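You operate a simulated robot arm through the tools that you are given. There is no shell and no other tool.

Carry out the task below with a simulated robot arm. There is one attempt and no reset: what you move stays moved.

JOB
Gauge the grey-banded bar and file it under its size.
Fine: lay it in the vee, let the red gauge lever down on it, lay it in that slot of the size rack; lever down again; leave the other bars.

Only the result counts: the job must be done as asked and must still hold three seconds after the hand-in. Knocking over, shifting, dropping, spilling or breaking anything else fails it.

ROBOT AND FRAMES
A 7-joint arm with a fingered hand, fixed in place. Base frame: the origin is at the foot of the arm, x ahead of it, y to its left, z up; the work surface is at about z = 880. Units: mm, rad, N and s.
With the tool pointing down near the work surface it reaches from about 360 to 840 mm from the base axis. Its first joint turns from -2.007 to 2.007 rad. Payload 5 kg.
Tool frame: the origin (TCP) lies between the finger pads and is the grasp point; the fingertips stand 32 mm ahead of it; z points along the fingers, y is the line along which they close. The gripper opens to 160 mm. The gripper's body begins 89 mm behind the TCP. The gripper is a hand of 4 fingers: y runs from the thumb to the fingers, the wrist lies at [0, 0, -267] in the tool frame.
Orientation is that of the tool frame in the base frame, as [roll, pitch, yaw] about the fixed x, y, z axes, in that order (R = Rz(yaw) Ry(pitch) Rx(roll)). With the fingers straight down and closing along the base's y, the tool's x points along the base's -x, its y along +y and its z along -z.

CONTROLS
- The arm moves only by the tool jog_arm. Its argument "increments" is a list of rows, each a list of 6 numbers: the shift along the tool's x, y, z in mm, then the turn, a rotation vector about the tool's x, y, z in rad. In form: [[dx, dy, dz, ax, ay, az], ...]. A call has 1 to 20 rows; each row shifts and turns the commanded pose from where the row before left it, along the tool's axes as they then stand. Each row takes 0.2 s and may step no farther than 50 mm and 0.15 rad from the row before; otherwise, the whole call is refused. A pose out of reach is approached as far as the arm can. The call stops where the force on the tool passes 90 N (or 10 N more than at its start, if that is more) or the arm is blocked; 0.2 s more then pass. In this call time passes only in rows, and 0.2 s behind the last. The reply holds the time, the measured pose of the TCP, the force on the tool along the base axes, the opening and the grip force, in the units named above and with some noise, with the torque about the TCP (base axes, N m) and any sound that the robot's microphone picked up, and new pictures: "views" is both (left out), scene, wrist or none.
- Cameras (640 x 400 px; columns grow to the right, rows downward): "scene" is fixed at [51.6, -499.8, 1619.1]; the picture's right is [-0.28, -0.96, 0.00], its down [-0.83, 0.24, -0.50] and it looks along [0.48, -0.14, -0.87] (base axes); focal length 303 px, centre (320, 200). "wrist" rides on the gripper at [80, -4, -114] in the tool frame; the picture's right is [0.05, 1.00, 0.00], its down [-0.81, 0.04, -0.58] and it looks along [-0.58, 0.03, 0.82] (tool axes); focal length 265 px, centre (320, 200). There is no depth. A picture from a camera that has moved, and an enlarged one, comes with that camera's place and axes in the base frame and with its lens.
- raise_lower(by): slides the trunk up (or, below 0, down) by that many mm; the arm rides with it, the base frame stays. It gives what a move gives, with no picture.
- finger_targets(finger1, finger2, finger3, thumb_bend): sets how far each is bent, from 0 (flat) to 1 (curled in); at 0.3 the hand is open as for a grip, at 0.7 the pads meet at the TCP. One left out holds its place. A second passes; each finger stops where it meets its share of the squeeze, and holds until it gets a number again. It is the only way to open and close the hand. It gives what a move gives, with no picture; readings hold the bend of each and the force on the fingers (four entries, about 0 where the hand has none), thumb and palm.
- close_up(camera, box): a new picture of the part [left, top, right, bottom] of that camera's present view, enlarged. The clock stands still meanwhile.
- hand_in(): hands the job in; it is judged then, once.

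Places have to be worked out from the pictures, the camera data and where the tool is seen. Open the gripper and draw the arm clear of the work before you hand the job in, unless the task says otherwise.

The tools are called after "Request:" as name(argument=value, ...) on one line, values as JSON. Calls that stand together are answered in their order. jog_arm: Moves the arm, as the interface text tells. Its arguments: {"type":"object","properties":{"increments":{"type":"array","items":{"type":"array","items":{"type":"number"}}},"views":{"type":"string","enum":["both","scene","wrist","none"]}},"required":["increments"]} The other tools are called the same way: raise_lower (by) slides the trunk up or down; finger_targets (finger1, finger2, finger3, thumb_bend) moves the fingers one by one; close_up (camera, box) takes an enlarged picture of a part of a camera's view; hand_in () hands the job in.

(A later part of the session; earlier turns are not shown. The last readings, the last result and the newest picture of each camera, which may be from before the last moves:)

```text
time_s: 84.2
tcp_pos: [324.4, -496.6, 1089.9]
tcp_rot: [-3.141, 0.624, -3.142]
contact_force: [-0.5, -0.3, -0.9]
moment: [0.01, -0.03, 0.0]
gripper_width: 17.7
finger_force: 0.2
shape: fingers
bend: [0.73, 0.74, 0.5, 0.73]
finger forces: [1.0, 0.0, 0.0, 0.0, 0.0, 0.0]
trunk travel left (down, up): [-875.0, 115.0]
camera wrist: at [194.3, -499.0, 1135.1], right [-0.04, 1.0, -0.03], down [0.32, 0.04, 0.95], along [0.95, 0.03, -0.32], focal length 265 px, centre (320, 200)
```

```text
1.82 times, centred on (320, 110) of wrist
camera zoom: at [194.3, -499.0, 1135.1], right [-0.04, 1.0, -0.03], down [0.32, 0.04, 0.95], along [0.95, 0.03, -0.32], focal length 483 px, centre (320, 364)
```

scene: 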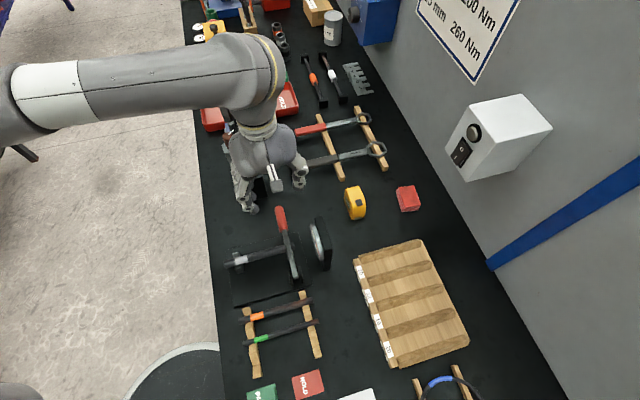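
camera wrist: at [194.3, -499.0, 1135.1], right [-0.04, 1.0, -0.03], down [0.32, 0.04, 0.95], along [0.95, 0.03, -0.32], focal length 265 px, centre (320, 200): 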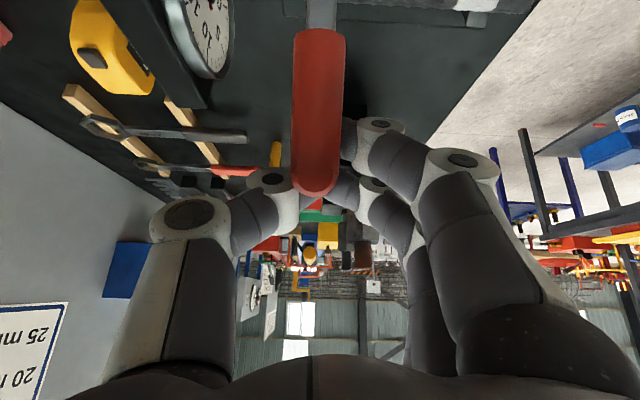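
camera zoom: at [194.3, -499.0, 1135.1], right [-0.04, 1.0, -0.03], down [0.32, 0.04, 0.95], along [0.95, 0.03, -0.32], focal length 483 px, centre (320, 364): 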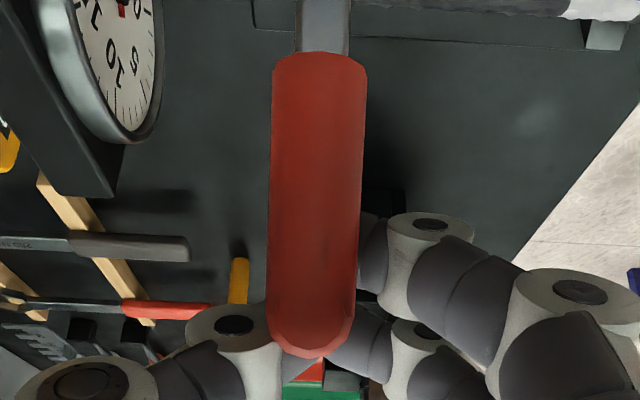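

Same state as before: lever stays. I open the fingers, retreat, level the hand and turn it to the bar orientation.

Request:
finger_targets(finger1=0.5, finger2=0.5, finger3=0.5, thumb_bend=0.5)

Request:
jog_arm(increments=[[0, 0, -30, 0, 0, 0], [0, 0, -40, 0, 0, 0], [0, 0, -40, 0, 0, 0], [0, 0, -30, 0, 0, 0], [0, 0, 0, 0, 0.125, 0], [0, 0, 0, 0, 0.125, 0], [0, 0, 0, 0, 0.125, 0], [0, 0, 0, 0, 0.125, 0], [0, 0, 0, 0, 0.124, 0]], views="none")

Request:
jog_arm(increments=[[0, 0, 0, 0, 0, 0.1428], [0, 0, 0, 0, 0, 0.1428], [0, 0, 0, 0, 0, 0.1428], [0, 0, 0, 0, 0, 0.1428], [0, 0, 0, 0, 0, 0.1428], [0, 0, 0, 0, 0, 0.1428], [0, 0, 0, 0, 0, 0.1428], [0, 0, 0, 0, 0, 0.1428], [0, 0, 0, 0, 0, 0.1428], [0, 0, 0, 0, 0, 0.1428], [0, 0, 0, 0, 0, 0.1428], [29, 13, -22, 0, 0, 0], [29, 13, -22, 0, 0, 0], [29, 13, -22, 0, 0, 0], [29, 12, -22, 0, 0, 0]])

```text
time_s: 85.2
tcp_pos: [323.9, -495.7, 1089.4]
tcp_rot: [3.141, 0.627, 3.139]
contact_force: [-0.1, 0.1, -0.3]
moment: [0.01, -0.05, -0.02]
gripper_width: 90.2
finger_force: 0.1
shape: fingers
bend: [0.5, 0.5, 0.5, 0.5]
finger forces: [0.1, 0.1, 0.0, 0.0, 0.0, 0.0]
trunk travel left (down, up): [-875.0, 115.0]
```

```text
time_s: 87.2
tcp_pos: [244.8, -496.6, 1203.8]
tcp_rot: [3.139, 0.0, 3.141]
contact_force: [-0.3, -0.2, -0.7]
moment: [-0.02, 0.02, 0.03]
gripper_width: 90.6
finger_force: 0.1
shape: fingers
bend: [0.5, 0.5, 0.5, 0.5]
finger forces: [0.0, 0.0, 0.1, 0.0, 0.1, 0.0]
trunk travel left (down, up): [-875.0, 115.0]
```

```text
time_s: 90.4
tcp_pos: [290.9, -380.6, 1291.3]
tcp_rot: [3.14, 0.001, 1.57]
contact_force: [0.2, 0.0, -0.1]
moment: [-0.04, 0.0, 0.0]
gripper_width: 90.9
finger_force: 0.1
shape: fingers
bend: [0.5, 0.5, 0.5, 0.5]
finger forces: [0.0, 0.0, 0.0, 0.0, 0.0, 0.0]
trunk travel left (down, up): [-875.0, 115.0]
camera wrist: at [287.7, -299.2, 1405.0], right [1.0, 0.05, 0.0], down [0.04, -0.82, 0.58], along [0.03, -0.58, -0.82], focal length 265 px, centre (320, 200)
```

scene: 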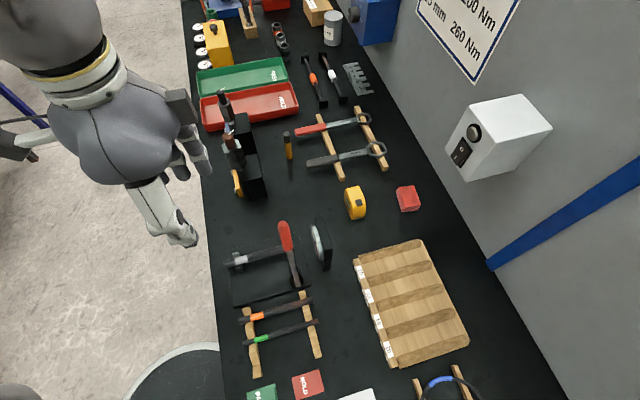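
wrist: 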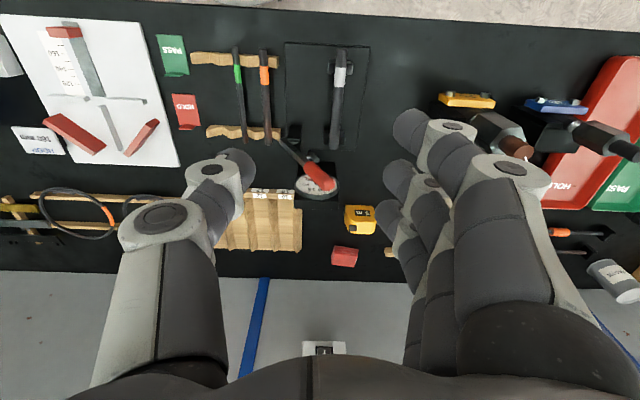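

The lever is up. I lower the trunk 250 mm and set the finger opening used before.

Request:
raise_lower(by=-250)

Request:
finger_targets(finger1=0.58, finger2=0.58, finger3=0.58, thumb_bend=0.6)

Request:
jog_arm(increments=[[0, 16, 0, 0, 0, 0], [0, 15, 0, 0, 0, 0], [0, 0, 20, 0, 0, 0], [0, 0, 20, 0, 0, 0], [-17, 0, 0, 0, 0, 0], [-17, 0, 0, 0, 0, 0], [-16, 0, 0, 0, 0, 0]])

Request:
close_up(camera="wrist", box=[200, 0, 460, 300])

```text
time_s: 93.0
tcp_pos: [289.9, -383.1, 1040.7]
tcp_rot: [3.142, -0.001, 1.573]
contact_force: [0.1, 0.2, 0.4]
moment: [0.02, 0.04, -0.03]
gripper_width: 90.7
finger_force: 0.1
shape: fingers
bend: [0.5, 0.5, 0.5, 0.5]
finger forces: [0.0, 0.0, 0.0, 0.1, 0.1, 0.0]
trunk travel left (down, up): [-625.0, 365.0]
```

```text
time_s: 94.0
tcp_pos: [290.8, -382.2, 1040.9]
tcp_rot: [3.139, 0.0, 1.572]
contact_force: [0.1, -0.4, -0.9]
moment: [-0.02, 0.02, -0.02]
gripper_width: 59.4
finger_force: 0.1
shape: fingers
bend: [0.57, 0.57, 0.57, 0.6]
finger forces: [0.1, 0.0, 0.1, 0.1, 0.1, 0.0]
trunk travel left (down, up): [-625.0, 365.0]
```

```text
time_s: 95.6
tcp_pos: [323.4, -432.2, 1000.0]
tcp_rot: [3.138, -0.002, 1.569]
contact_force: [-0.9, -1.0, -1.4]
moment: [0.0, 0.02, 0.02]
gripper_width: 59.6
finger_force: 0.0
shape: fingers
bend: [0.57, 0.57, 0.57, 0.6]
finger forces: [0.0, 0.0, 0.0, 0.0, 0.0, 0.1]
trunk travel left (down, up): [-625.0, 365.0]
camera wrist: at [318.8, -349.9, 1114.2], right [1.0, 0.05, 0.0], down [0.04, -0.82, 0.58], along [0.03, -0.58, -0.82], focal length 265 px, centre (320, 200)
```

scene: 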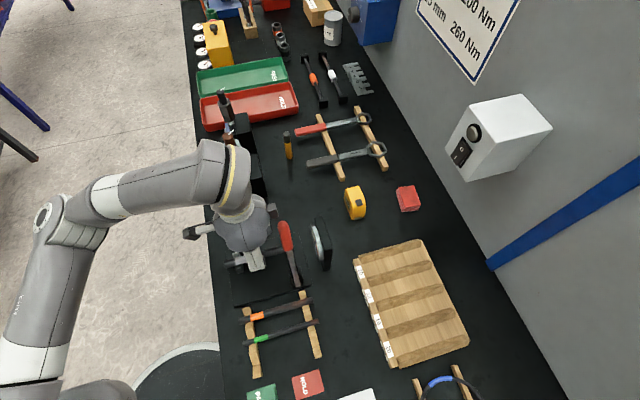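
wrist: 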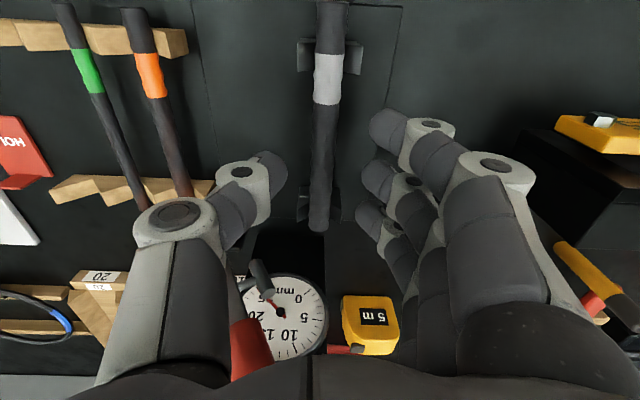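

```text
1.33 times, centred on (330, 150) of wrist
camera zoom: at [318.8, -349.9, 1114.2], right [1.0, 0.05, 0.0], down [0.04, -0.82, 0.58], along [0.03, -0.58, -0.82], focal length 354 px, centre (307, 267)
```

zoom: 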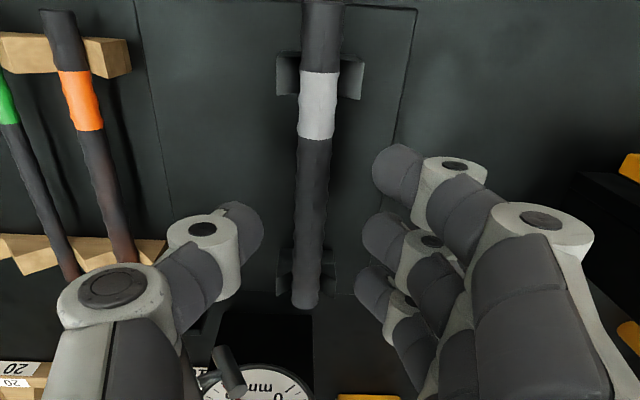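

Bar is between the digits as before. I descend to z≈943 and grip in stages.

Request:
jog_arm(increments=[[0, 0, 15, 0, 0, 0], [0, -0.5, 15, 0, 0, 0], [0, 0, 15, 0, 0, 0], [0, 0, 8, 0, 0, 0], [0, 0, 4, 0, 0, 0]], views="none")

Request:
finger_targets(finger1=0.63, finger2=0.63, finger3=0.63, thumb_bend=0.69)

Request:
finger_targets(finger1=0.75, finger2=0.75, finger3=0.75, thumb_bend=0.8)

Request:
close_up(camera="wrist", box=[200, 0, 460, 300])

```text
time_s: 96.8
tcp_pos: [320.8, -433.0, 944.2]
tcp_rot: [3.14, 0.002, 1.572]
contact_force: [1.2, -0.3, -0.3]
moment: [0.04, -0.01, 0.02]
gripper_width: 59.5
finger_force: 0.0
shape: fingers
bend: [0.57, 0.57, 0.57, 0.6]
finger forces: [0.0, 0.0, 0.1, 0.1, 0.1, 0.1]
trunk travel left (down, up): [-625.0, 365.0]
```

```text
time_s: 97.8
tcp_pos: [320.7, -431.5, 943.9]
tcp_rot: [3.14, -0.001, 1.572]
contact_force: [-1.6, 0.5, -0.5]
moment: [-0.02, 0.02, 0.0]
gripper_width: 36.5
finger_force: 1.0
shape: fingers
bend: [0.63, 0.63, 0.63, 0.68]
finger forces: [0.0, 0.1, 0.1, 0.0, 1.9, 0.0]
trunk travel left (down, up): [-625.0, 365.0]
```

```text
time_s: 98.8
tcp_pos: [321.8, -432.4, 943.5]
tcp_rot: [3.14, 0.001, 1.573]
contact_force: [-0.6, -0.1, 0.5]
moment: [-0.01, 0.02, 0.0]
gripper_width: 32.1
finger_force: 25.3
shape: fingers
bend: [0.66, 0.66, 0.66, 0.69]
finger forces: [8.5, 8.6, 8.5, 0.0, 25.7, 0.0]
trunk travel left (down, up): [-625.0, 365.0]
```

```text
1.33 times, centred on (330, 150) of wrist
camera zoom: at [318.3, -350.0, 1057.5], right [1.0, 0.05, 0.0], down [0.04, -0.82, 0.58], along [0.03, -0.58, -0.82], focal length 354 px, centre (307, 267)
```

zoom: 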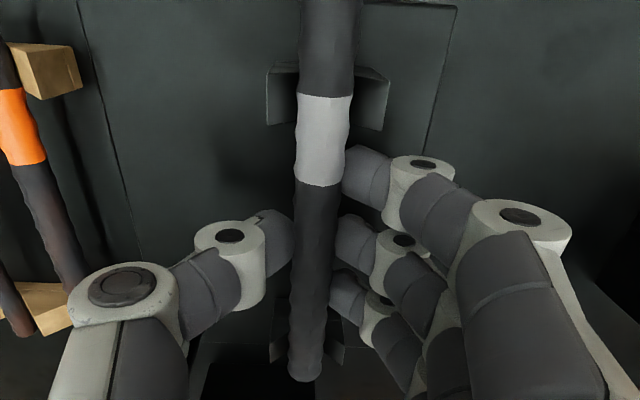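

Firm grip. I lift straight up, slide out to +y beneath the lever, then rise.

Request:
jog_arm(increments=[[0, 0, -8, 0, 0, 0], [0, 0, -15, 0, 0, 0], [0, 0, -17, 0, 0, 0], [0, 0, -17, 0, 0, 0], [17, 0, 0, 0, 0, 0], [17, 0, 0, 0, 0, 0], [17, 0, 0, 0, 0, 0], [0, -14, -10, 0, 0, 0], [0, -14, -20, 0, 0, 0]])

Request:
close_up(camera="scene", box=[210, 190, 370, 300])

```text
time_s: 100.8
tcp_pos: [293.4, -382.4, 1032.2]
tcp_rot: [3.139, 0.0, 1.571]
contact_force: [-0.5, 0.4, -3.8]
moment: [0.0, -0.02, 0.01]
gripper_width: 32.2
finger_force: 25.6
shape: fingers
bend: [0.66, 0.66, 0.66, 0.7]
finger forces: [8.5, 8.7, 8.6, 0.1, 25.6, 0.1]
trunk travel left (down, up): [-625.0, 365.0]
camera wrist: at [290.0, -300.4, 1145.7], right [1.0, 0.05, 0.0], down [0.04, -0.82, 0.58], along [0.03, -0.58, -0.82], focal length 265 px, centre (320, 200)
```

scene: 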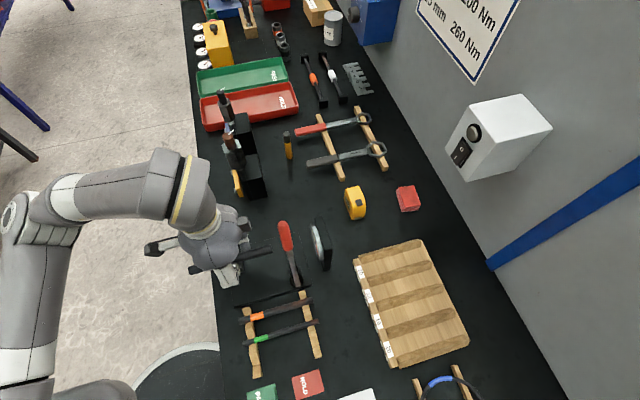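
wrist: 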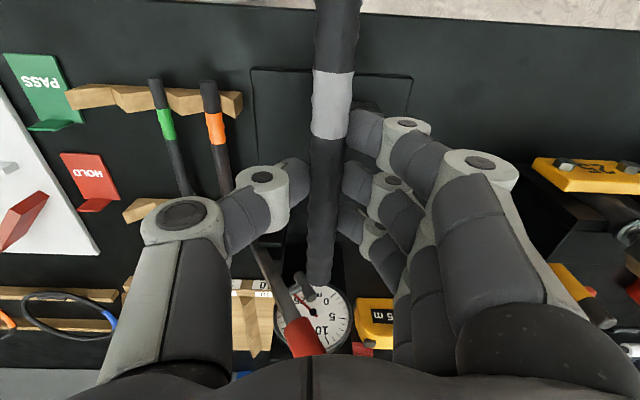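

```text
3.64 times, centred on (290, 245) of scene
camera zoom: at [51.6, -499.8, 1619.1], right [-0.28, -0.96, 0.0], down [-0.83, 0.24, -0.5], along [0.48, -0.14, -0.87], focal length 1101 px, centre (429, 36)
```

zoom: 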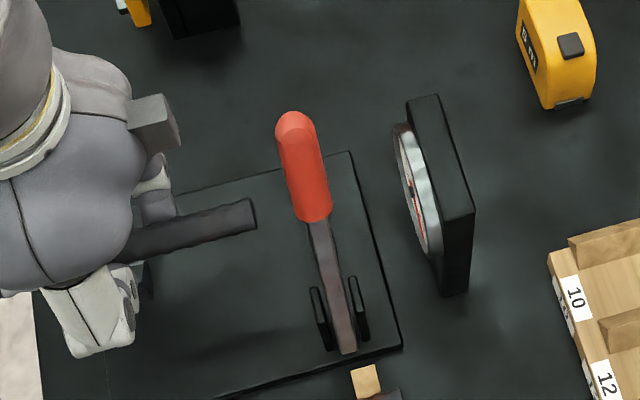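

Bar is in hand, lever still up. I raise the trunk back and travel to above the size rack's 20 slot.

Request:
raise_lower(by=250)

Request:
jog_arm(increments=[[-20, -25, 8, 0, 0, 0], [-25, -29, 10, 0, 0, 0], [-25, -29, 12, 0, 0, 0], [-25, -29, 15, 0, 0, 0], [-25, -29, 15, 0, 0, 0], [-25, -29, 15, 0, 0, 0], [-25, -29, 15, 0, 0, 0], [-25, -29, 15, 0, 0, 0], [-20, -10, 15, 0, 0, 0]])

Request:
close_up(camera="wrist", box=[180, 0, 460, 260])

```text
time_s: 103.3
tcp_pos: [294.3, -381.7, 1281.6]
tcp_rot: [3.139, -0.002, 1.573]
contact_force: [0.6, 0.0, -4.2]
moment: [-0.04, 0.0, -0.01]
gripper_width: 32.0
finger_force: 25.3
shape: fingers
bend: [0.66, 0.66, 0.66, 0.7]
finger forces: [8.6, 8.6, 8.6, 0.0, 25.6, 0.1]
trunk travel left (down, up): [-875.0, 115.0]
```

```text
time_s: 105.3
tcp_pos: [56.3, -597.6, 1158.7]
tcp_rot: [3.138, -0.001, 1.572]
contact_force: [-0.4, -1.3, -4.4]
moment: [0.02, 0.0, -0.01]
gripper_width: 32.2
finger_force: 25.6
shape: fingers
bend: [0.66, 0.66, 0.66, 0.7]
finger forces: [8.6, 8.5, 8.5, 0.0, 25.3, 0.1]
trunk travel left (down, up): [-875.0, 115.0]
camera wrist: at [53.2, -516.5, 1272.8], right [1.0, 0.05, 0.0], down [0.04, -0.82, 0.58], along [0.03, -0.58, -0.82], focal length 265 px, centre (320, 200)
```

scene: 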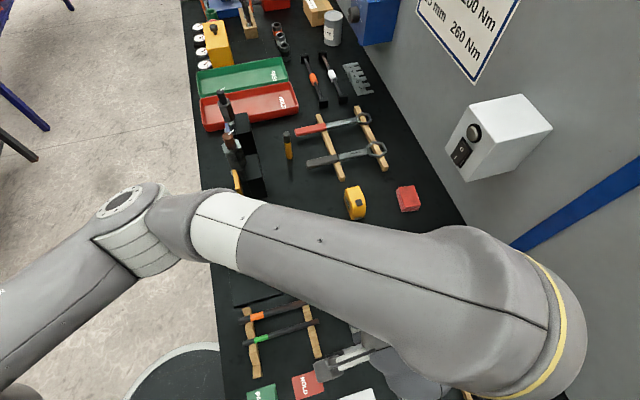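
wrist: 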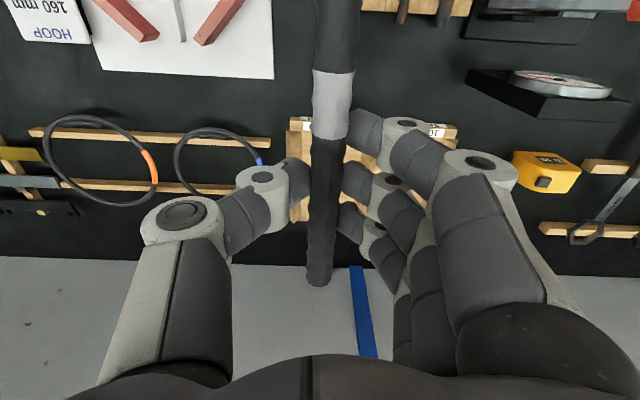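

```text
1.54 times, centred on (320, 130) of wrist
camera zoom: at [53.2, -516.5, 1272.8], right [1.0, 0.05, 0.0], down [0.04, -0.82, 0.58], along [0.03, -0.58, -0.82], focal length 408 px, centre (320, 308)
```

zoom: 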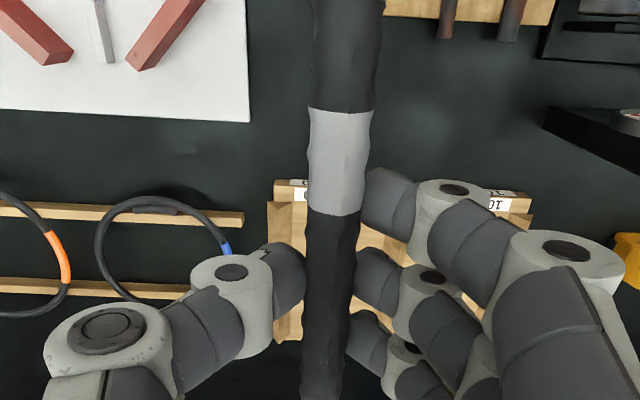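

I enlarge the rack area to locate the 20 slot precisely.

Request:
close_up(camera="wrist", box=[280, 105, 350, 225])

Request:
close_up(camera="wrist", box=[330, 105, 470, 225])

```text
3.33 times, centred on (315, 165) of wrist
camera zoom: at [53.2, -516.5, 1272.8], right [1.0, 0.05, 0.0], down [0.04, -0.82, 0.58], along [0.03, -0.58, -0.82], focal length 885 px, centre (337, 317)
```

zoom: 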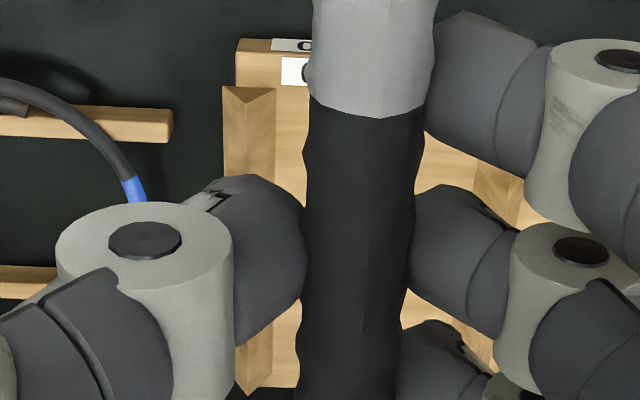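

```text
3.33 times, centred on (400, 165) of wrist
camera zoom: at [53.2, -516.5, 1272.8], right [1.0, 0.05, 0.0], down [0.04, -0.82, 0.58], along [0.03, -0.58, -0.82], focal length 885 px, centre (53, 317)
```

zoom: 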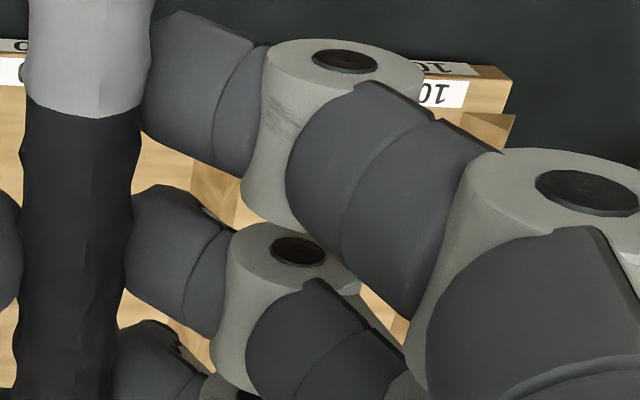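

The 20 slot runs along y, centred at x≈52.5 between ridges (35…70), from y≈-662 to -830, floor z≈893. I move to TCP (48,-742) and lower to z≈985.

Request:
jog_arm(increments=[[-29, -2, 0, 0, 0, 0], [-29, -2, 0, 0, 0, 0], [-29, -2, 0, 0, 0, 0], [-29, -2, 0, 0, 0, 0], [-28, 0, 0, 0, 0, 0], [0, 0, 30, 0, 0, 0], [0, 0, 30, 0, 0, 0], [0, 0, 30, 0, 0, 0], [0, 0, 30, 0, 0, 0], [0, 0, 30, 0, 0, 0], [0, 0, 23, 0, 0, 0]])

Request:
close_up(camera="wrist", box=[180, 0, 480, 300])

Request:
close_up(camera="scene", box=[340, 240, 480, 380])

```text
time_s: 108.0
tcp_pos: [41.1, -698.7, 1040.8]
tcp_rot: [3.115, 0.067, 1.57]
contact_force: [-0.3, 0.7, -4.2]
moment: [-0.06, 0.01, 0.0]
gripper_width: 32.0
finger_force: 25.6
shape: fingers
bend: [0.66, 0.66, 0.67, 0.7]
finger forces: [8.5, 8.5, 8.5, 0.0, 25.6, 0.0]
out of reach, approached as far as the arm can: row 5, 7, 8, 9, 10, 11
trunk travel left (down, up): [-875.0, 115.0]
stopped in row 11: the arm was blocked; the commanded pose is now the measured one
camera wrist: at [35.7, -610.1, 1149.4], right [1.0, 0.05, 0.02], down [0.03, -0.78, 0.63], along [0.05, -0.63, -0.78], focal length 265 px, centre (320, 200)
```

scene: 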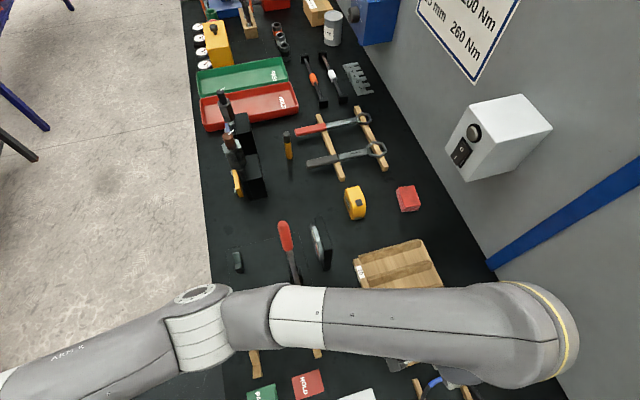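
wrist: 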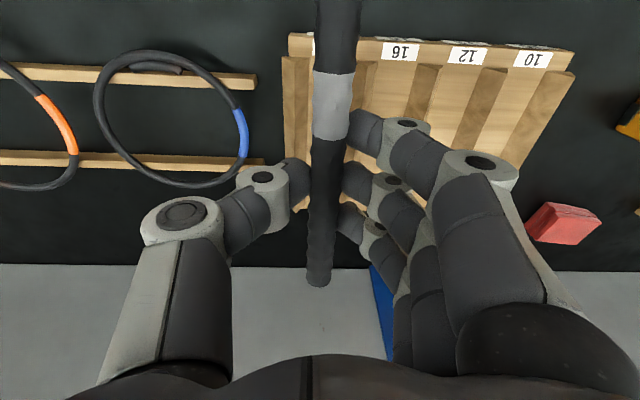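

```text
1.33 times, centred on (330, 150) of wrist
camera zoom: at [35.7, -610.1, 1149.4], right [1.0, 0.05, 0.02], down [0.03, -0.78, 0.63], along [0.05, -0.63, -0.78], focal length 354 px, centre (307, 267)
```

zoom: 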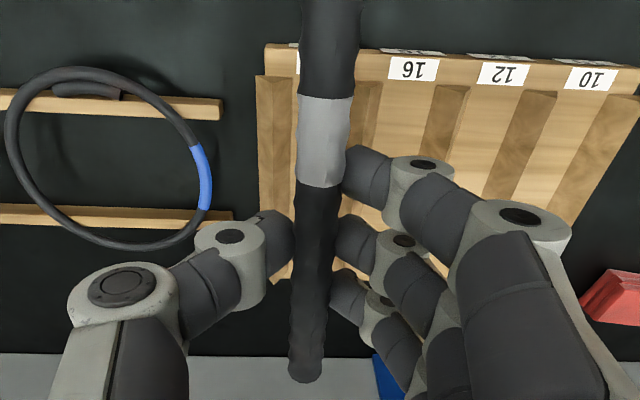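

```text
2.86 times, centred on (410, 310) of scene
camera zoom: at [51.6, -499.8, 1619.1], right [-0.28, -0.96, 0.0], down [-0.83, 0.24, -0.5], along [0.48, -0.14, -0.87], focal length 865 px, centre (63, -114)
```

zoom: 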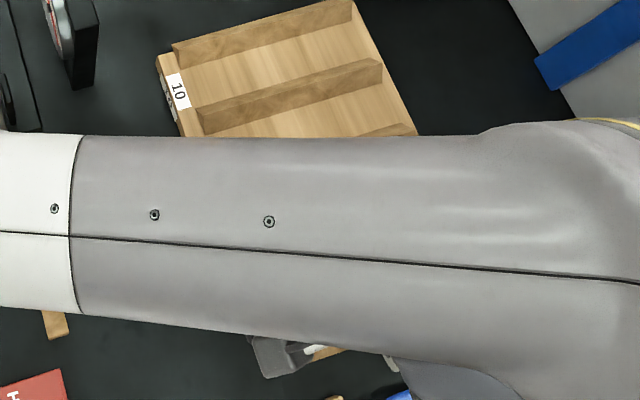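

I ran into the arm's outer reach and the hand tilted slightly; the trunk is too high for this far, low spot. I lift back up, restore the vertical orientation, then lower the trunk.

Request:
jog_arm(increments=[[15, 0, -30, 0, 0, 0], [15, 0, -30, 0.0133, 0.0335, 0.001], [0, 7, -30, 0.0133, 0.0335, 0.001], [0, 0, -30, 0, 0, 0]], views="none")

Request:
raise_lower(by=-100)

Request:
jog_arm(increments=[[0, 0, -25, 0, 0, 0], [0, 0, -25, 0, 0, 0], [0, 0, -25, 0, 0, 0], [0, 0, -25, 0, 0, 0]], views="none")

Request:
raise_lower(by=-100)

```text
time_s: 109.0
tcp_pos: [45.9, -661.0, 1155.7]
tcp_rot: [-3.139, -0.007, 1.568]
contact_force: [-0.3, 0.5, -4.2]
moment: [0.0, 0.0, 0.02]
gripper_width: 31.8
finger_force: 25.2
shape: fingers
bend: [0.67, 0.67, 0.67, 0.71]
finger forces: [8.4, 8.5, 8.4, 0.0, 25.1, 0.0]
trunk travel left (down, up): [-875.0, 115.0]
```

```text
time_s: 110.3
tcp_pos: [46.0, -662.1, 1053.9]
tcp_rot: [-3.141, -0.006, 1.568]
contact_force: [-0.1, -0.3, -4.3]
moment: [-0.02, 0.02, 0.01]
gripper_width: 32.0
finger_force: 24.7
shape: fingers
bend: [0.67, 0.67, 0.67, 0.71]
finger forces: [8.4, 8.3, 8.4, 0.0, 25.2, 0.1]
trunk travel left (down, up): [-775.0, 215.0]
```

```text
time_s: 111.3
tcp_pos: [46.2, -663.8, 1156.0]
tcp_rot: [-3.141, -0.009, 1.569]
contact_force: [-0.1, 1.2, -4.0]
moment: [-0.03, -0.01, -0.01]
gripper_width: 32.0
finger_force: 25.5
shape: fingers
bend: [0.67, 0.67, 0.67, 0.71]
finger forces: [8.3, 8.3, 8.4, 0.0, 25.3, 0.0]
trunk travel left (down, up): [-775.0, 215.0]
```

```text
time_s: 112.6
tcp_pos: [45.9, -664.0, 1055.8]
tcp_rot: [-3.14, -0.007, 1.569]
contact_force: [-0.1, 0.4, -4.7]
moment: [-0.04, 0.02, 0.01]
gripper_width: 32.0
finger_force: 25.1
shape: fingers
bend: [0.67, 0.67, 0.67, 0.71]
finger forces: [8.4, 8.4, 8.4, 0.2, 25.2, 0.0]
trunk travel left (down, up): [-675.0, 315.0]
```

Trunk is 200 mm lower now. I try moving out to y≈-742 at this height and look.

Request:
jog_arm(increments=[[-26, 0, 0, 0, 0.002, 0], [-26, 1, 0, 0, 0.002, 0], [-26, 1, 0, 0, 0.003, 0]])

Request:
close_up(camera="wrist", box=[180, 0, 480, 300])

```text
time_s: 113.4
tcp_pos: [39.8, -710.4, 1046.4]
tcp_rot: [-3.14, -0.012, 1.57]
contact_force: [0.5, -0.4, -4.3]
moment: [0.01, 0.02, 0.03]
gripper_width: 32.2
finger_force: 25.1
shape: fingers
bend: [0.67, 0.67, 0.67, 0.71]
finger forces: [8.3, 8.4, 8.4, 0.0, 25.0, 0.0]
out of reach, approached as far as the arm can: row 2, 3
trunk travel left (down, up): [-675.0, 315.0]
camera wrist: at [37.3, -629.2, 1161.6], right [1.0, 0.05, 0.0], down [0.04, -0.82, 0.57], along [0.03, -0.57, -0.82], focal length 265 px, centre (320, 200)
```

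scene: 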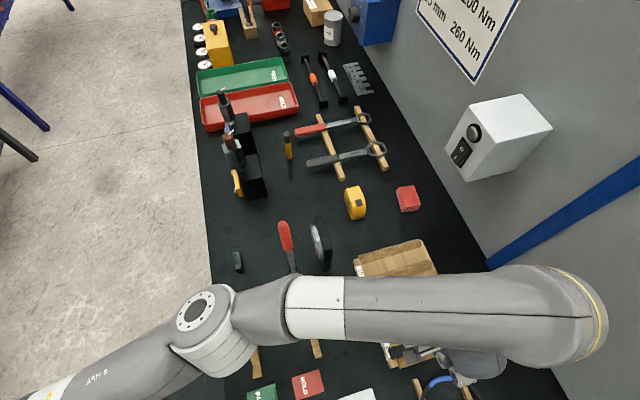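
wrist: 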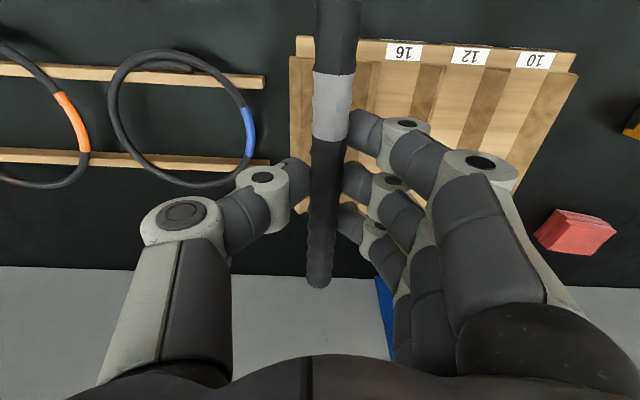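

```text
1.33 times, centred on (330, 150) of wrist
camera zoom: at [37.3, -629.2, 1161.6], right [1.0, 0.05, 0.0], down [0.04, -0.82, 0.57], along [0.03, -0.57, -0.82], focal length 354 px, centre (307, 267)
```

zoom: 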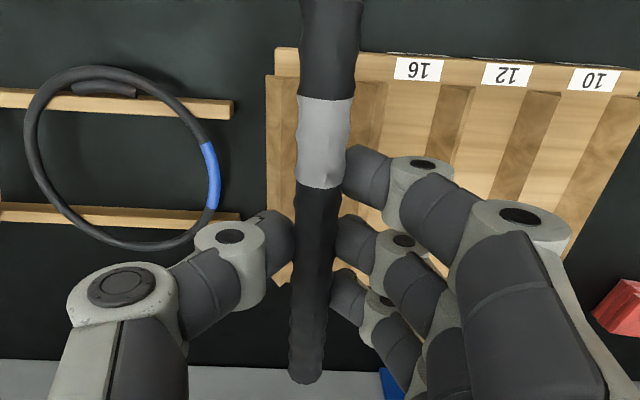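

The limit is elbow extension; it depends on wrist height versus the shoulder. At the lower TCP height I now need, reach should be better, so I descend to z≈960 here and then try stepping out.

Request:
jog_arm(increments=[[10, 4, 20, 0, 0.006, 0], [0, 4, 25, 0, 0.006, 0], [0, 0, 25, 0, 0, 0], [0, 0, 15, 0, 0, 0]], views="none")

Request:
jog_arm(increments=[[-10, 0, 0, 0, 0, 0], [-10, 0, 0, 0, 0, 0]], views="none")

Request:
jog_arm(increments=[[-10, 0, 0, 0, 0, 0], [-10, 0, 0, 0, 0, 0]])

```text
time_s: 114.4
tcp_pos: [48.3, -698.5, 962.9]
tcp_rot: [-3.139, -0.027, 1.569]
contact_force: [0.0, -1.0, -3.0]
moment: [-0.02, 0.01, 0.01]
gripper_width: 31.8
finger_force: 24.6
shape: fingers
bend: [0.67, 0.67, 0.67, 0.71]
finger forces: [8.3, 8.4, 8.3, 0.0, 24.9, 0.0]
trunk travel left (down, up): [-675.0, 315.0]
```

```text
time_s: 115.0
tcp_pos: [47.5, -715.7, 963.3]
tcp_rot: [-3.14, -0.024, 1.573]
contact_force: [0.1, 0.3, -4.0]
moment: [0.01, -0.02, -0.02]
gripper_width: 31.9
finger_force: 24.6
shape: fingers
bend: [0.67, 0.67, 0.67, 0.71]
finger forces: [8.3, 8.4, 8.3, 0.0, 24.9, 0.0]
trunk travel left (down, up): [-675.0, 315.0]
```

```text
time_s: 115.6
tcp_pos: [44.2, -716.3, 961.9]
tcp_rot: [-3.139, -0.025, 1.57]
contact_force: [-0.9, 0.3, -3.6]
moment: [0.0, 0.0, -0.04]
gripper_width: 32.0
finger_force: 25.0
shape: fingers
bend: [0.67, 0.67, 0.67, 0.71]
finger forces: [8.3, 8.3, 8.3, 0.0, 24.9, 0.0]
out of reach, approached as far as the arm can: row 1, 2
trunk travel left (down, up): [-675.0, 315.0]
camera wrist: at [41.2, -637.0, 1077.6], right [1.0, 0.05, 0.0], down [0.04, -0.83, 0.56], along [0.03, -0.56, -0.83], focal length 265 px, centre (320, 200)
```

scene: 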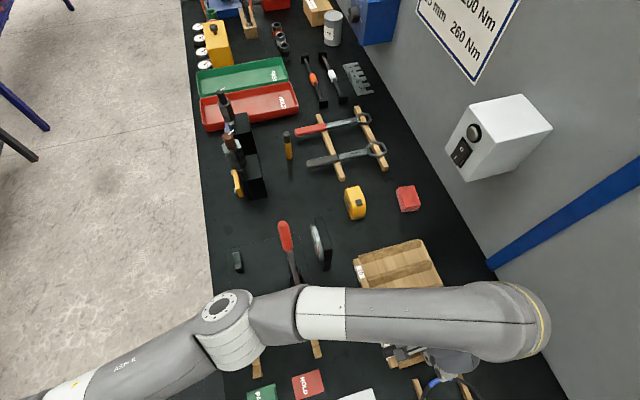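
wrist: 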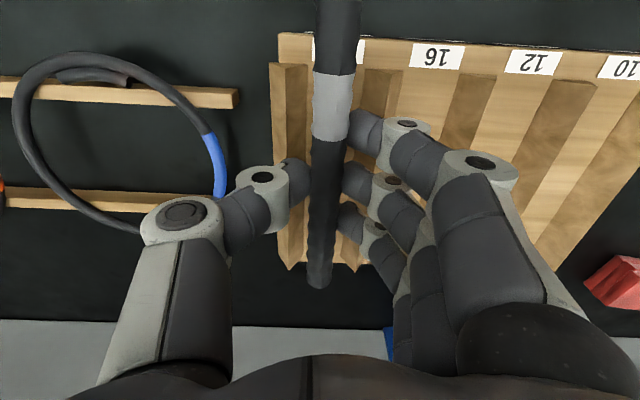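

Max reach is y≈-717 here. I can lay the bar in the slot at this y, then regrip nearer its front end and slide it further in. First I check lateral alignment.

Request:
close_up(camera="wrist", box=[250, 20, 430, 150])

Request:
close_up(camera="wrist", box=[260, 180, 400, 300])

```text
3.08 times, centred on (340, 85) of wrist
camera zoom: at [41.2, -637.0, 1077.6], right [1.0, 0.05, 0.0], down [0.04, -0.83, 0.56], along [0.03, -0.56, -0.83], focal length 817 px, centre (258, 554)
```

zoom: 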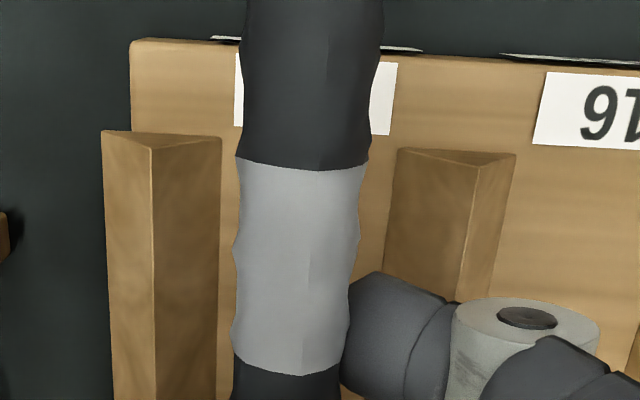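

```text
3.33 times, centred on (330, 240) of wrist
camera zoom: at [41.2, -637.0, 1077.6], right [1.0, 0.05, 0.0], down [0.04, -0.83, 0.56], along [0.03, -0.56, -0.83], focal length 885 px, centre (287, 67)
```

zoom: 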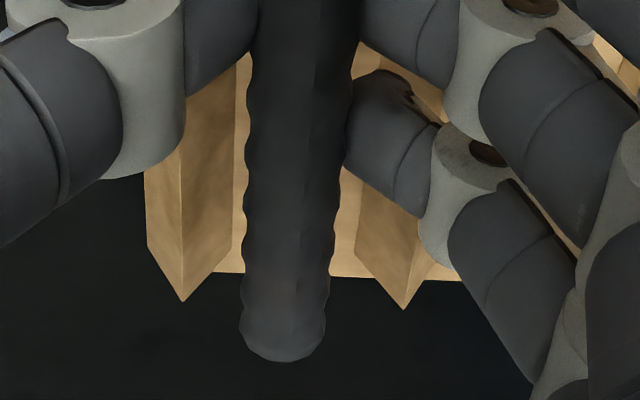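

Bar axis is at x≈49.3; slot centre 52.7. I shift +3.4 mm, level the pitch, pull back 4 mm from the reach limit, and lower gradually.

Request:
jog_arm(increments=[[5, 3.4, 0, 0, -0.025, 0], [0, 0, 8, 0, 0, 0], [0, 0, 8, 0, 0, 0]], views="none")

Request:
jog_arm(increments=[[0, 0, 5, 0, 0, 0]])

Request:
close_up(camera="wrist", box=[240, 20, 440, 300])

```text
time_s: 116.4
tcp_pos: [47.8, -711.8, 946.8]
tcp_rot: [-3.141, 0.001, 1.572]
contact_force: [1.5, 0.4, -3.3]
moment: [0.01, -0.01, -0.02]
gripper_width: 32.0
finger_force: 26.4
shape: fingers
bend: [0.67, 0.67, 0.67, 0.71]
finger forces: [8.7, 8.6, 8.7, 0.1, 27.5, 0.0]
trunk travel left (down, up): [-675.0, 315.0]
```

```text
time_s: 116.8
tcp_pos: [46.6, -711.1, 944.0]
tcp_rot: [-3.14, 0.005, 1.57]
contact_force: [0.4, -6.7, 17.6]
moment: [-0.07, -0.3, 0.02]
gripper_width: 31.2
finger_force: 47.9
shape: fingers
bend: [0.67, 0.67, 0.67, 0.72]
finger forces: [18.1, 16.6, 15.3, 0.1, 46.2, 0.0]
trunk travel left (down, up): [-675.0, 315.0]
camera wrist: at [44.9, -628.0, 1058.5], right [1.0, 0.05, 0.0], down [0.04, -0.81, 0.58], along [0.03, -0.58, -0.81], focal length 265 px, centre (320, 200)
```

scene: 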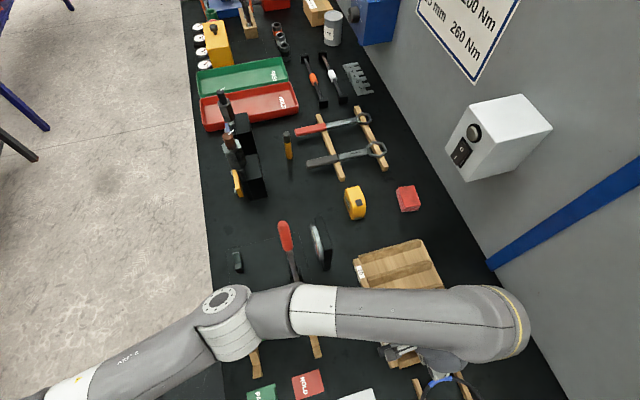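
wrist: 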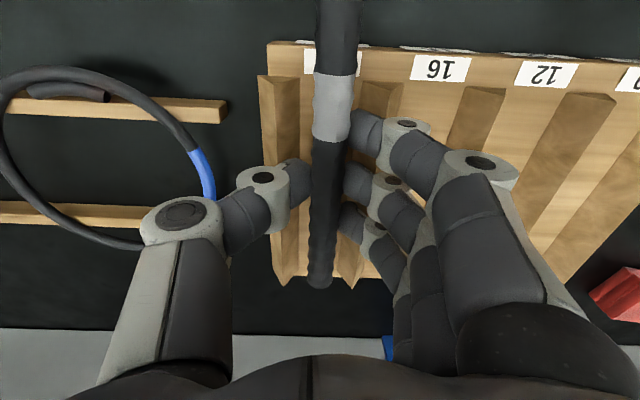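

```text
1.43 times, centred on (340, 160) of wrist
camera zoom: at [44.9, -628.0, 1058.5], right [1.0, 0.05, 0.0], down [0.04, -0.81, 0.58], along [0.03, -0.58, -0.81], focal length 379 px, centre (291, 257)
```

zoom: 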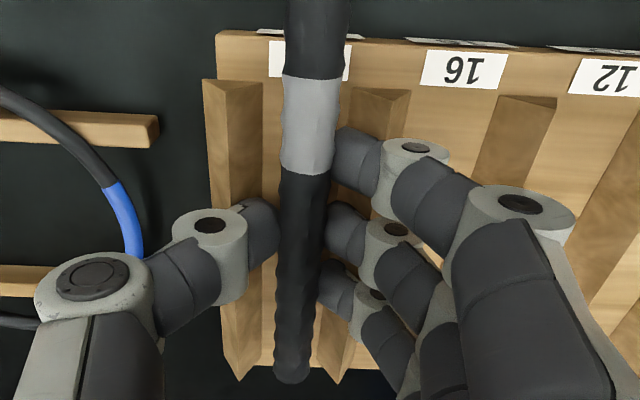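

The fingers' undersides rest on the ridges (TCP ≈944), with the bar still about 15 mm above the slot floor. I back up 3 mm and then loosen the grip very gradually so that the bar slides down onto the curled fingertips.

Request:
jog_arm(increments=[[0, 1, -4, 0, 0, 0]], views="none")

Request:
finger_targets(finger1=0.66, finger2=0.66, finger3=0.66, thumb_bend=0.7)

```text
time_s: 117.2
tcp_pos: [48.1, -711.7, 944.8]
tcp_rot: [-3.14, -0.002, 1.571]
contact_force: [-1.4, -5.6, 4.5]
moment: [-0.19, -0.09, -0.04]
gripper_width: 31.1
finger_force: 43.8
shape: fingers
bend: [0.67, 0.67, 0.67, 0.72]
finger forces: [15.0, 15.4, 15.7, 0.1, 42.4, 0.0]
trunk travel left (down, up): [-675.0, 315.0]
```

```text
time_s: 118.2
tcp_pos: [47.9, -710.7, 945.5]
tcp_rot: [-3.14, 0.001, 1.568]
contact_force: [-4.9, -3.5, 9.7]
moment: [-0.08, 0.11, 0.04]
gripper_width: 32.1
finger_force: 39.4
shape: fingers
bend: [0.65, 0.65, 0.65, 0.7]
finger forces: [14.2, 13.9, 13.7, 0.1, 37.3, 0.0]
trunk travel left (down, up): [-675.0, 315.0]
```

The ridges still press the fingers inward. I raise another 5 mm and check that the load drops to just the bar's weight.

Request:
jog_arm(increments=[[0, 0, -5, 0, 0, 0]], views="wrist")

Request:
close_up(camera="wrist", box=[240, 20, 440, 300])

```text
time_s: 118.6
tcp_pos: [48.1, -709.9, 948.2]
tcp_rot: [-3.14, -0.002, 1.569]
contact_force: [-0.7, 0.4, -3.0]
moment: [0.0, 0.03, 0.0]
gripper_width: 33.5
finger_force: 8.7
shape: fingers
bend: [0.65, 0.65, 0.65, 0.69]
finger forces: [3.0, 3.1, 3.2, 0.0, 7.9, 0.1]
trunk travel left (down, up): [-675.0, 315.0]
camera wrist: at [46.5, -628.9, 1062.8], right [1.0, 0.05, 0.0], down [0.04, -0.82, 0.58], along [0.03, -0.57, -0.82], focal length 265 px, centre (320, 200)
```

wrist: 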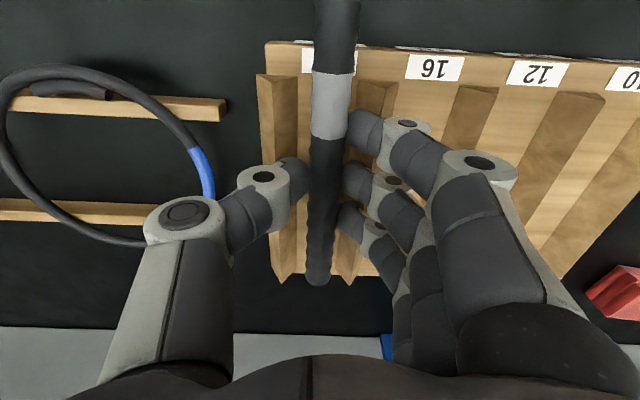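

```text
1.43 times, centred on (340, 160) of wrist
camera zoom: at [46.5, -628.9, 1062.8], right [1.0, 0.05, 0.0], down [0.04, -0.82, 0.58], along [0.03, -0.57, -0.82], focal length 379 px, centre (291, 257)
```

zoom: 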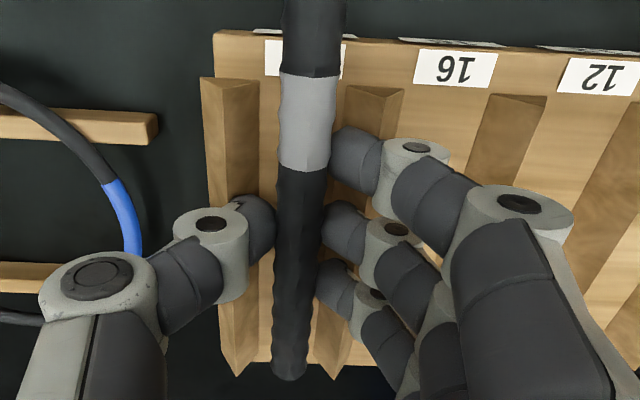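

Now only a light grip holds the bar (~8 N) and it is aligned with the slot (x≈53). I loosen in very small steps.

Request:
finger_targets(finger1=0.648, finger2=0.648, finger3=0.648, thumb_bend=0.69)

Request:
finger_targets(finger1=0.645, finger2=0.645, finger3=0.645, thumb_bend=0.687)

Request:
close_up(camera="wrist", box=[240, 20, 440, 300])

```text
time_s: 119.6
tcp_pos: [47.6, -709.9, 950.8]
tcp_rot: [-3.139, -0.003, 1.57]
contact_force: [-1.5, 1.0, 0.9]
moment: [0.0, 0.03, 0.01]
gripper_width: 35.3
finger_force: 3.6
shape: fingers
bend: [0.64, 0.64, 0.64, 0.68]
finger forces: [1.4, 1.4, 1.3, 0.0, 2.4, 0.0]
trunk travel left (down, up): [-675.0, 315.0]
```

```text
time_s: 120.6
tcp_pos: [48.3, -710.6, 950.1]
tcp_rot: [-3.141, -0.001, 1.571]
contact_force: [0.9, 0.3, -0.8]
moment: [-0.03, 0.0, 0.0]
gripper_width: 35.1
finger_force: 4.6
shape: fingers
bend: [0.64, 0.64, 0.64, 0.68]
finger forces: [1.7, 1.6, 1.6, 0.0, 4.4, 0.0]
trunk travel left (down, up): [-675.0, 315.0]
```

```text
1.43 times, centred on (340, 160) of wrist
camera zoom: at [45.9, -628.9, 1064.3], right [1.0, 0.05, 0.0], down [0.04, -0.82, 0.58], along [0.03, -0.58, -0.82], focal length 379 px, centre (291, 257)
```

zoom: 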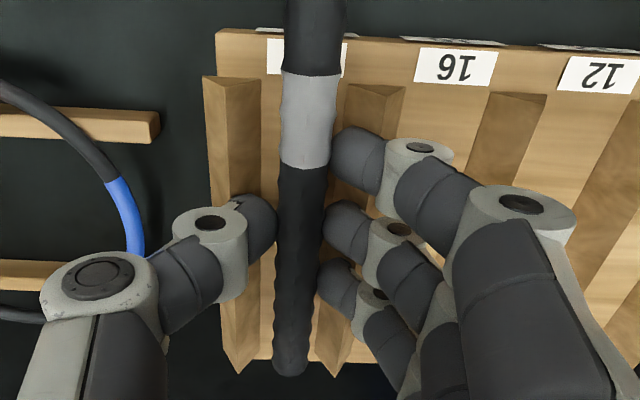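

The vertical load has gone to about zero, so the bar now appears to rest in the slot. I open a bit further.

Request:
finger_targets(finger1=0.635, finger2=0.635, finger3=0.635, thumb_bend=0.675)

Request:
close_up(camera="wrist", box=[240, 20, 440, 300])

```text
time_s: 121.6
tcp_pos: [47.4, -711.8, 950.5]
tcp_rot: [-3.141, 0.001, 1.569]
contact_force: [-1.7, -1.4, 1.1]
moment: [-0.08, 0.05, -0.01]
gripper_width: 35.3
finger_force: 6.6
shape: fingers
bend: [0.63, 0.63, 0.63, 0.67]
finger forces: [2.4, 2.3, 2.3, 0.0, 5.9, 0.0]
trunk travel left (down, up): [-675.0, 315.0]
```

```text
1.43 times, centred on (340, 160) of wrist
camera zoom: at [45.6, -628.8, 1064.3], right [1.0, 0.05, 0.0], down [0.04, -0.82, 0.58], along [0.03, -0.58, -0.82], focal length 379 px, centre (291, 257)
```

zoom: 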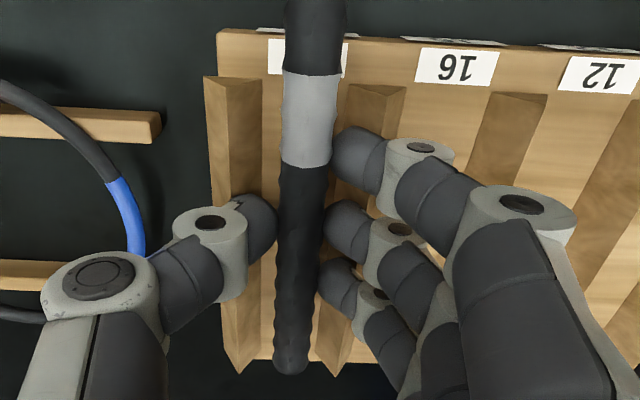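

The fingers may now be touching the ridges from inside. I lift 4 mm and check whether the bar's weight returns to the hand.

Request:
jog_arm(increments=[[0, 0, -4, 0, 0, 0]], views="wrist")

Request:
close_up(camera="wrist", box=[240, 20, 440, 300])

```text
time_s: 122.0
tcp_pos: [47.3, -711.8, 954.6]
tcp_rot: [-3.139, 0.001, 1.569]
contact_force: [0.1, -0.8, 0.2]
moment: [-0.02, 0.0, 0.0]
gripper_width: 36.5
finger_force: 0.0
shape: fingers
bend: [0.63, 0.63, 0.63, 0.67]
finger forces: [0.0, 0.0, 0.0, 0.0, 0.0, 0.1]
trunk travel left (down, up): [-675.0, 315.0]
camera wrist: at [45.4, -629.3, 1068.6], right [1.0, 0.05, 0.0], down [0.04, -0.82, 0.58], along [0.03, -0.58, -0.82], focal length 265 px, centre (320, 200)
```

wrist: 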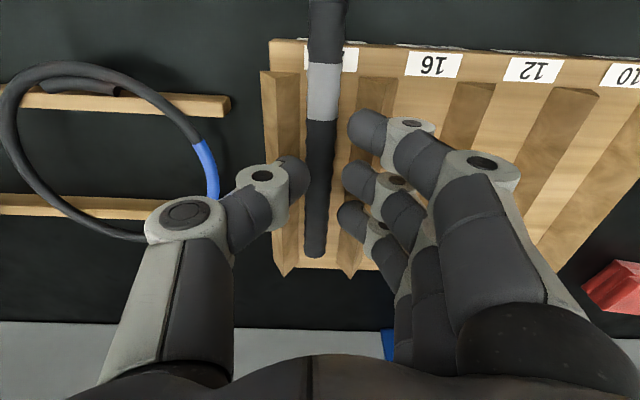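

```text
1.43 times, centred on (340, 160) of wrist
camera zoom: at [45.4, -629.3, 1068.6], right [1.0, 0.05, 0.0], down [0.04, -0.82, 0.58], along [0.03, -0.58, -0.82], focal length 379 px, centre (291, 257)
```

zoom: 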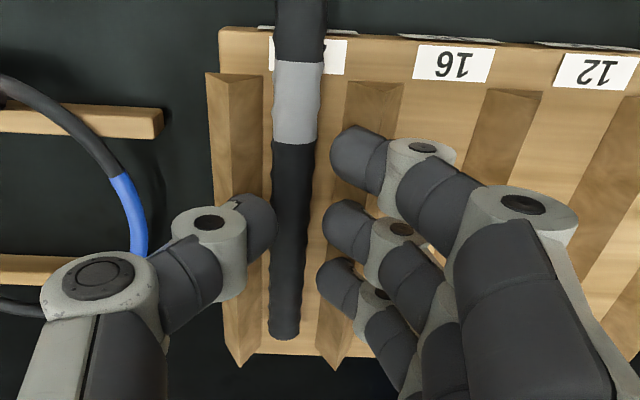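

The bar has settled onto the slot floor (z centre ≈904) in slot 20. I retreat upward and check the whole rack.

Request:
jog_arm(increments=[[0, 0, -10, 0, 0, 0], [0, 0, -20, 0, 0, 0], [0, 0, -30, 0, 0, 0], [25, 0, -30, 0, 0, 0], [35, 0, -30, 0, 0, 0], [35, 0, -20, 0, 0, 0], [30, 0, 0, 0, 0, 0]])

Request:
close_up(camera="wrist", box=[220, 80, 460, 260])

Request:
close_up(camera="scene", box=[340, 230, 480, 370])

```text
time_s: 123.6
tcp_pos: [47.7, -586.7, 1094.0]
tcp_rot: [-3.141, 0.001, 1.571]
contact_force: [-0.2, 0.4, 0.2]
moment: [-0.01, -0.01, 0.0]
gripper_width: 36.7
finger_force: 0.1
shape: fingers
bend: [0.63, 0.63, 0.63, 0.67]
finger forces: [0.0, 0.0, 0.0, 0.1, 0.1, 0.0]
trunk travel left (down, up): [-675.0, 315.0]
camera wrist: at [44.9, -504.2, 1208.9], right [1.0, 0.05, 0.0], down [0.04, -0.82, 0.58], along [0.03, -0.58, -0.82], focal length 265 px, centre (320, 200)
```

scene: 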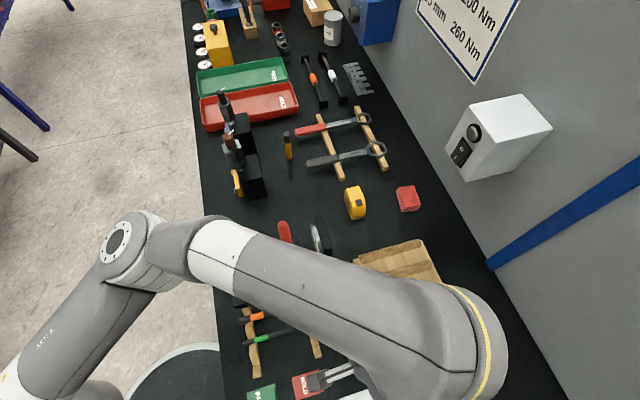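
wrist: 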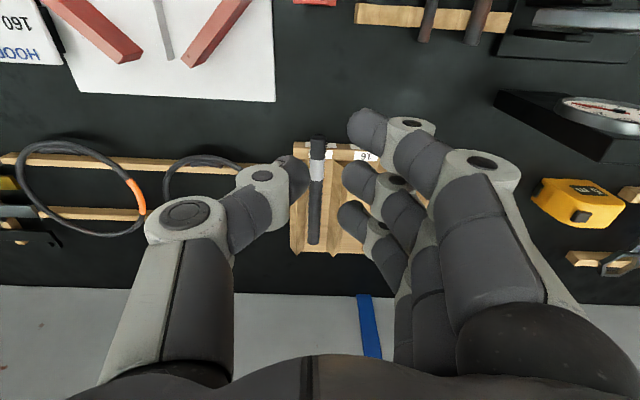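

```text
2.22 times, centred on (340, 170) of wrist
camera zoom: at [44.9, -504.2, 1208.9], right [1.0, 0.05, 0.0], down [0.04, -0.82, 0.58], along [0.03, -0.58, -0.82], focal length 590 px, centre (276, 267)
```

zoom: 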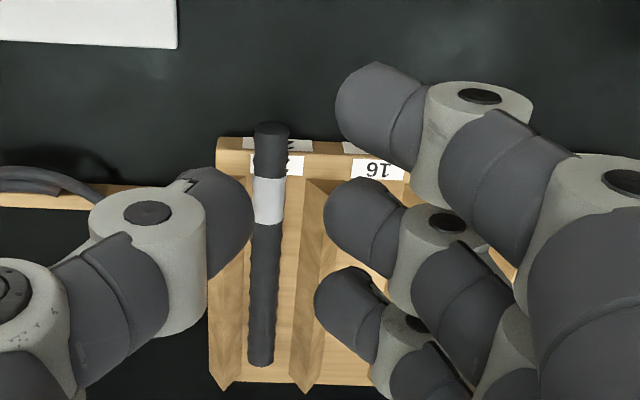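

```text
2.86 times, centred on (410, 300) of scene
camera zoom: at [51.6, -499.8, 1619.1], right [-0.28, -0.96, 0.0], down [-0.83, 0.24, -0.5], along [0.48, -0.14, -0.87], focal length 865 px, centre (63, -86)
```

zoom: 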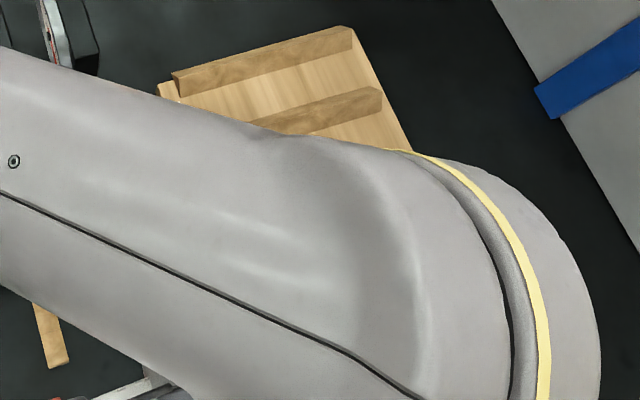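

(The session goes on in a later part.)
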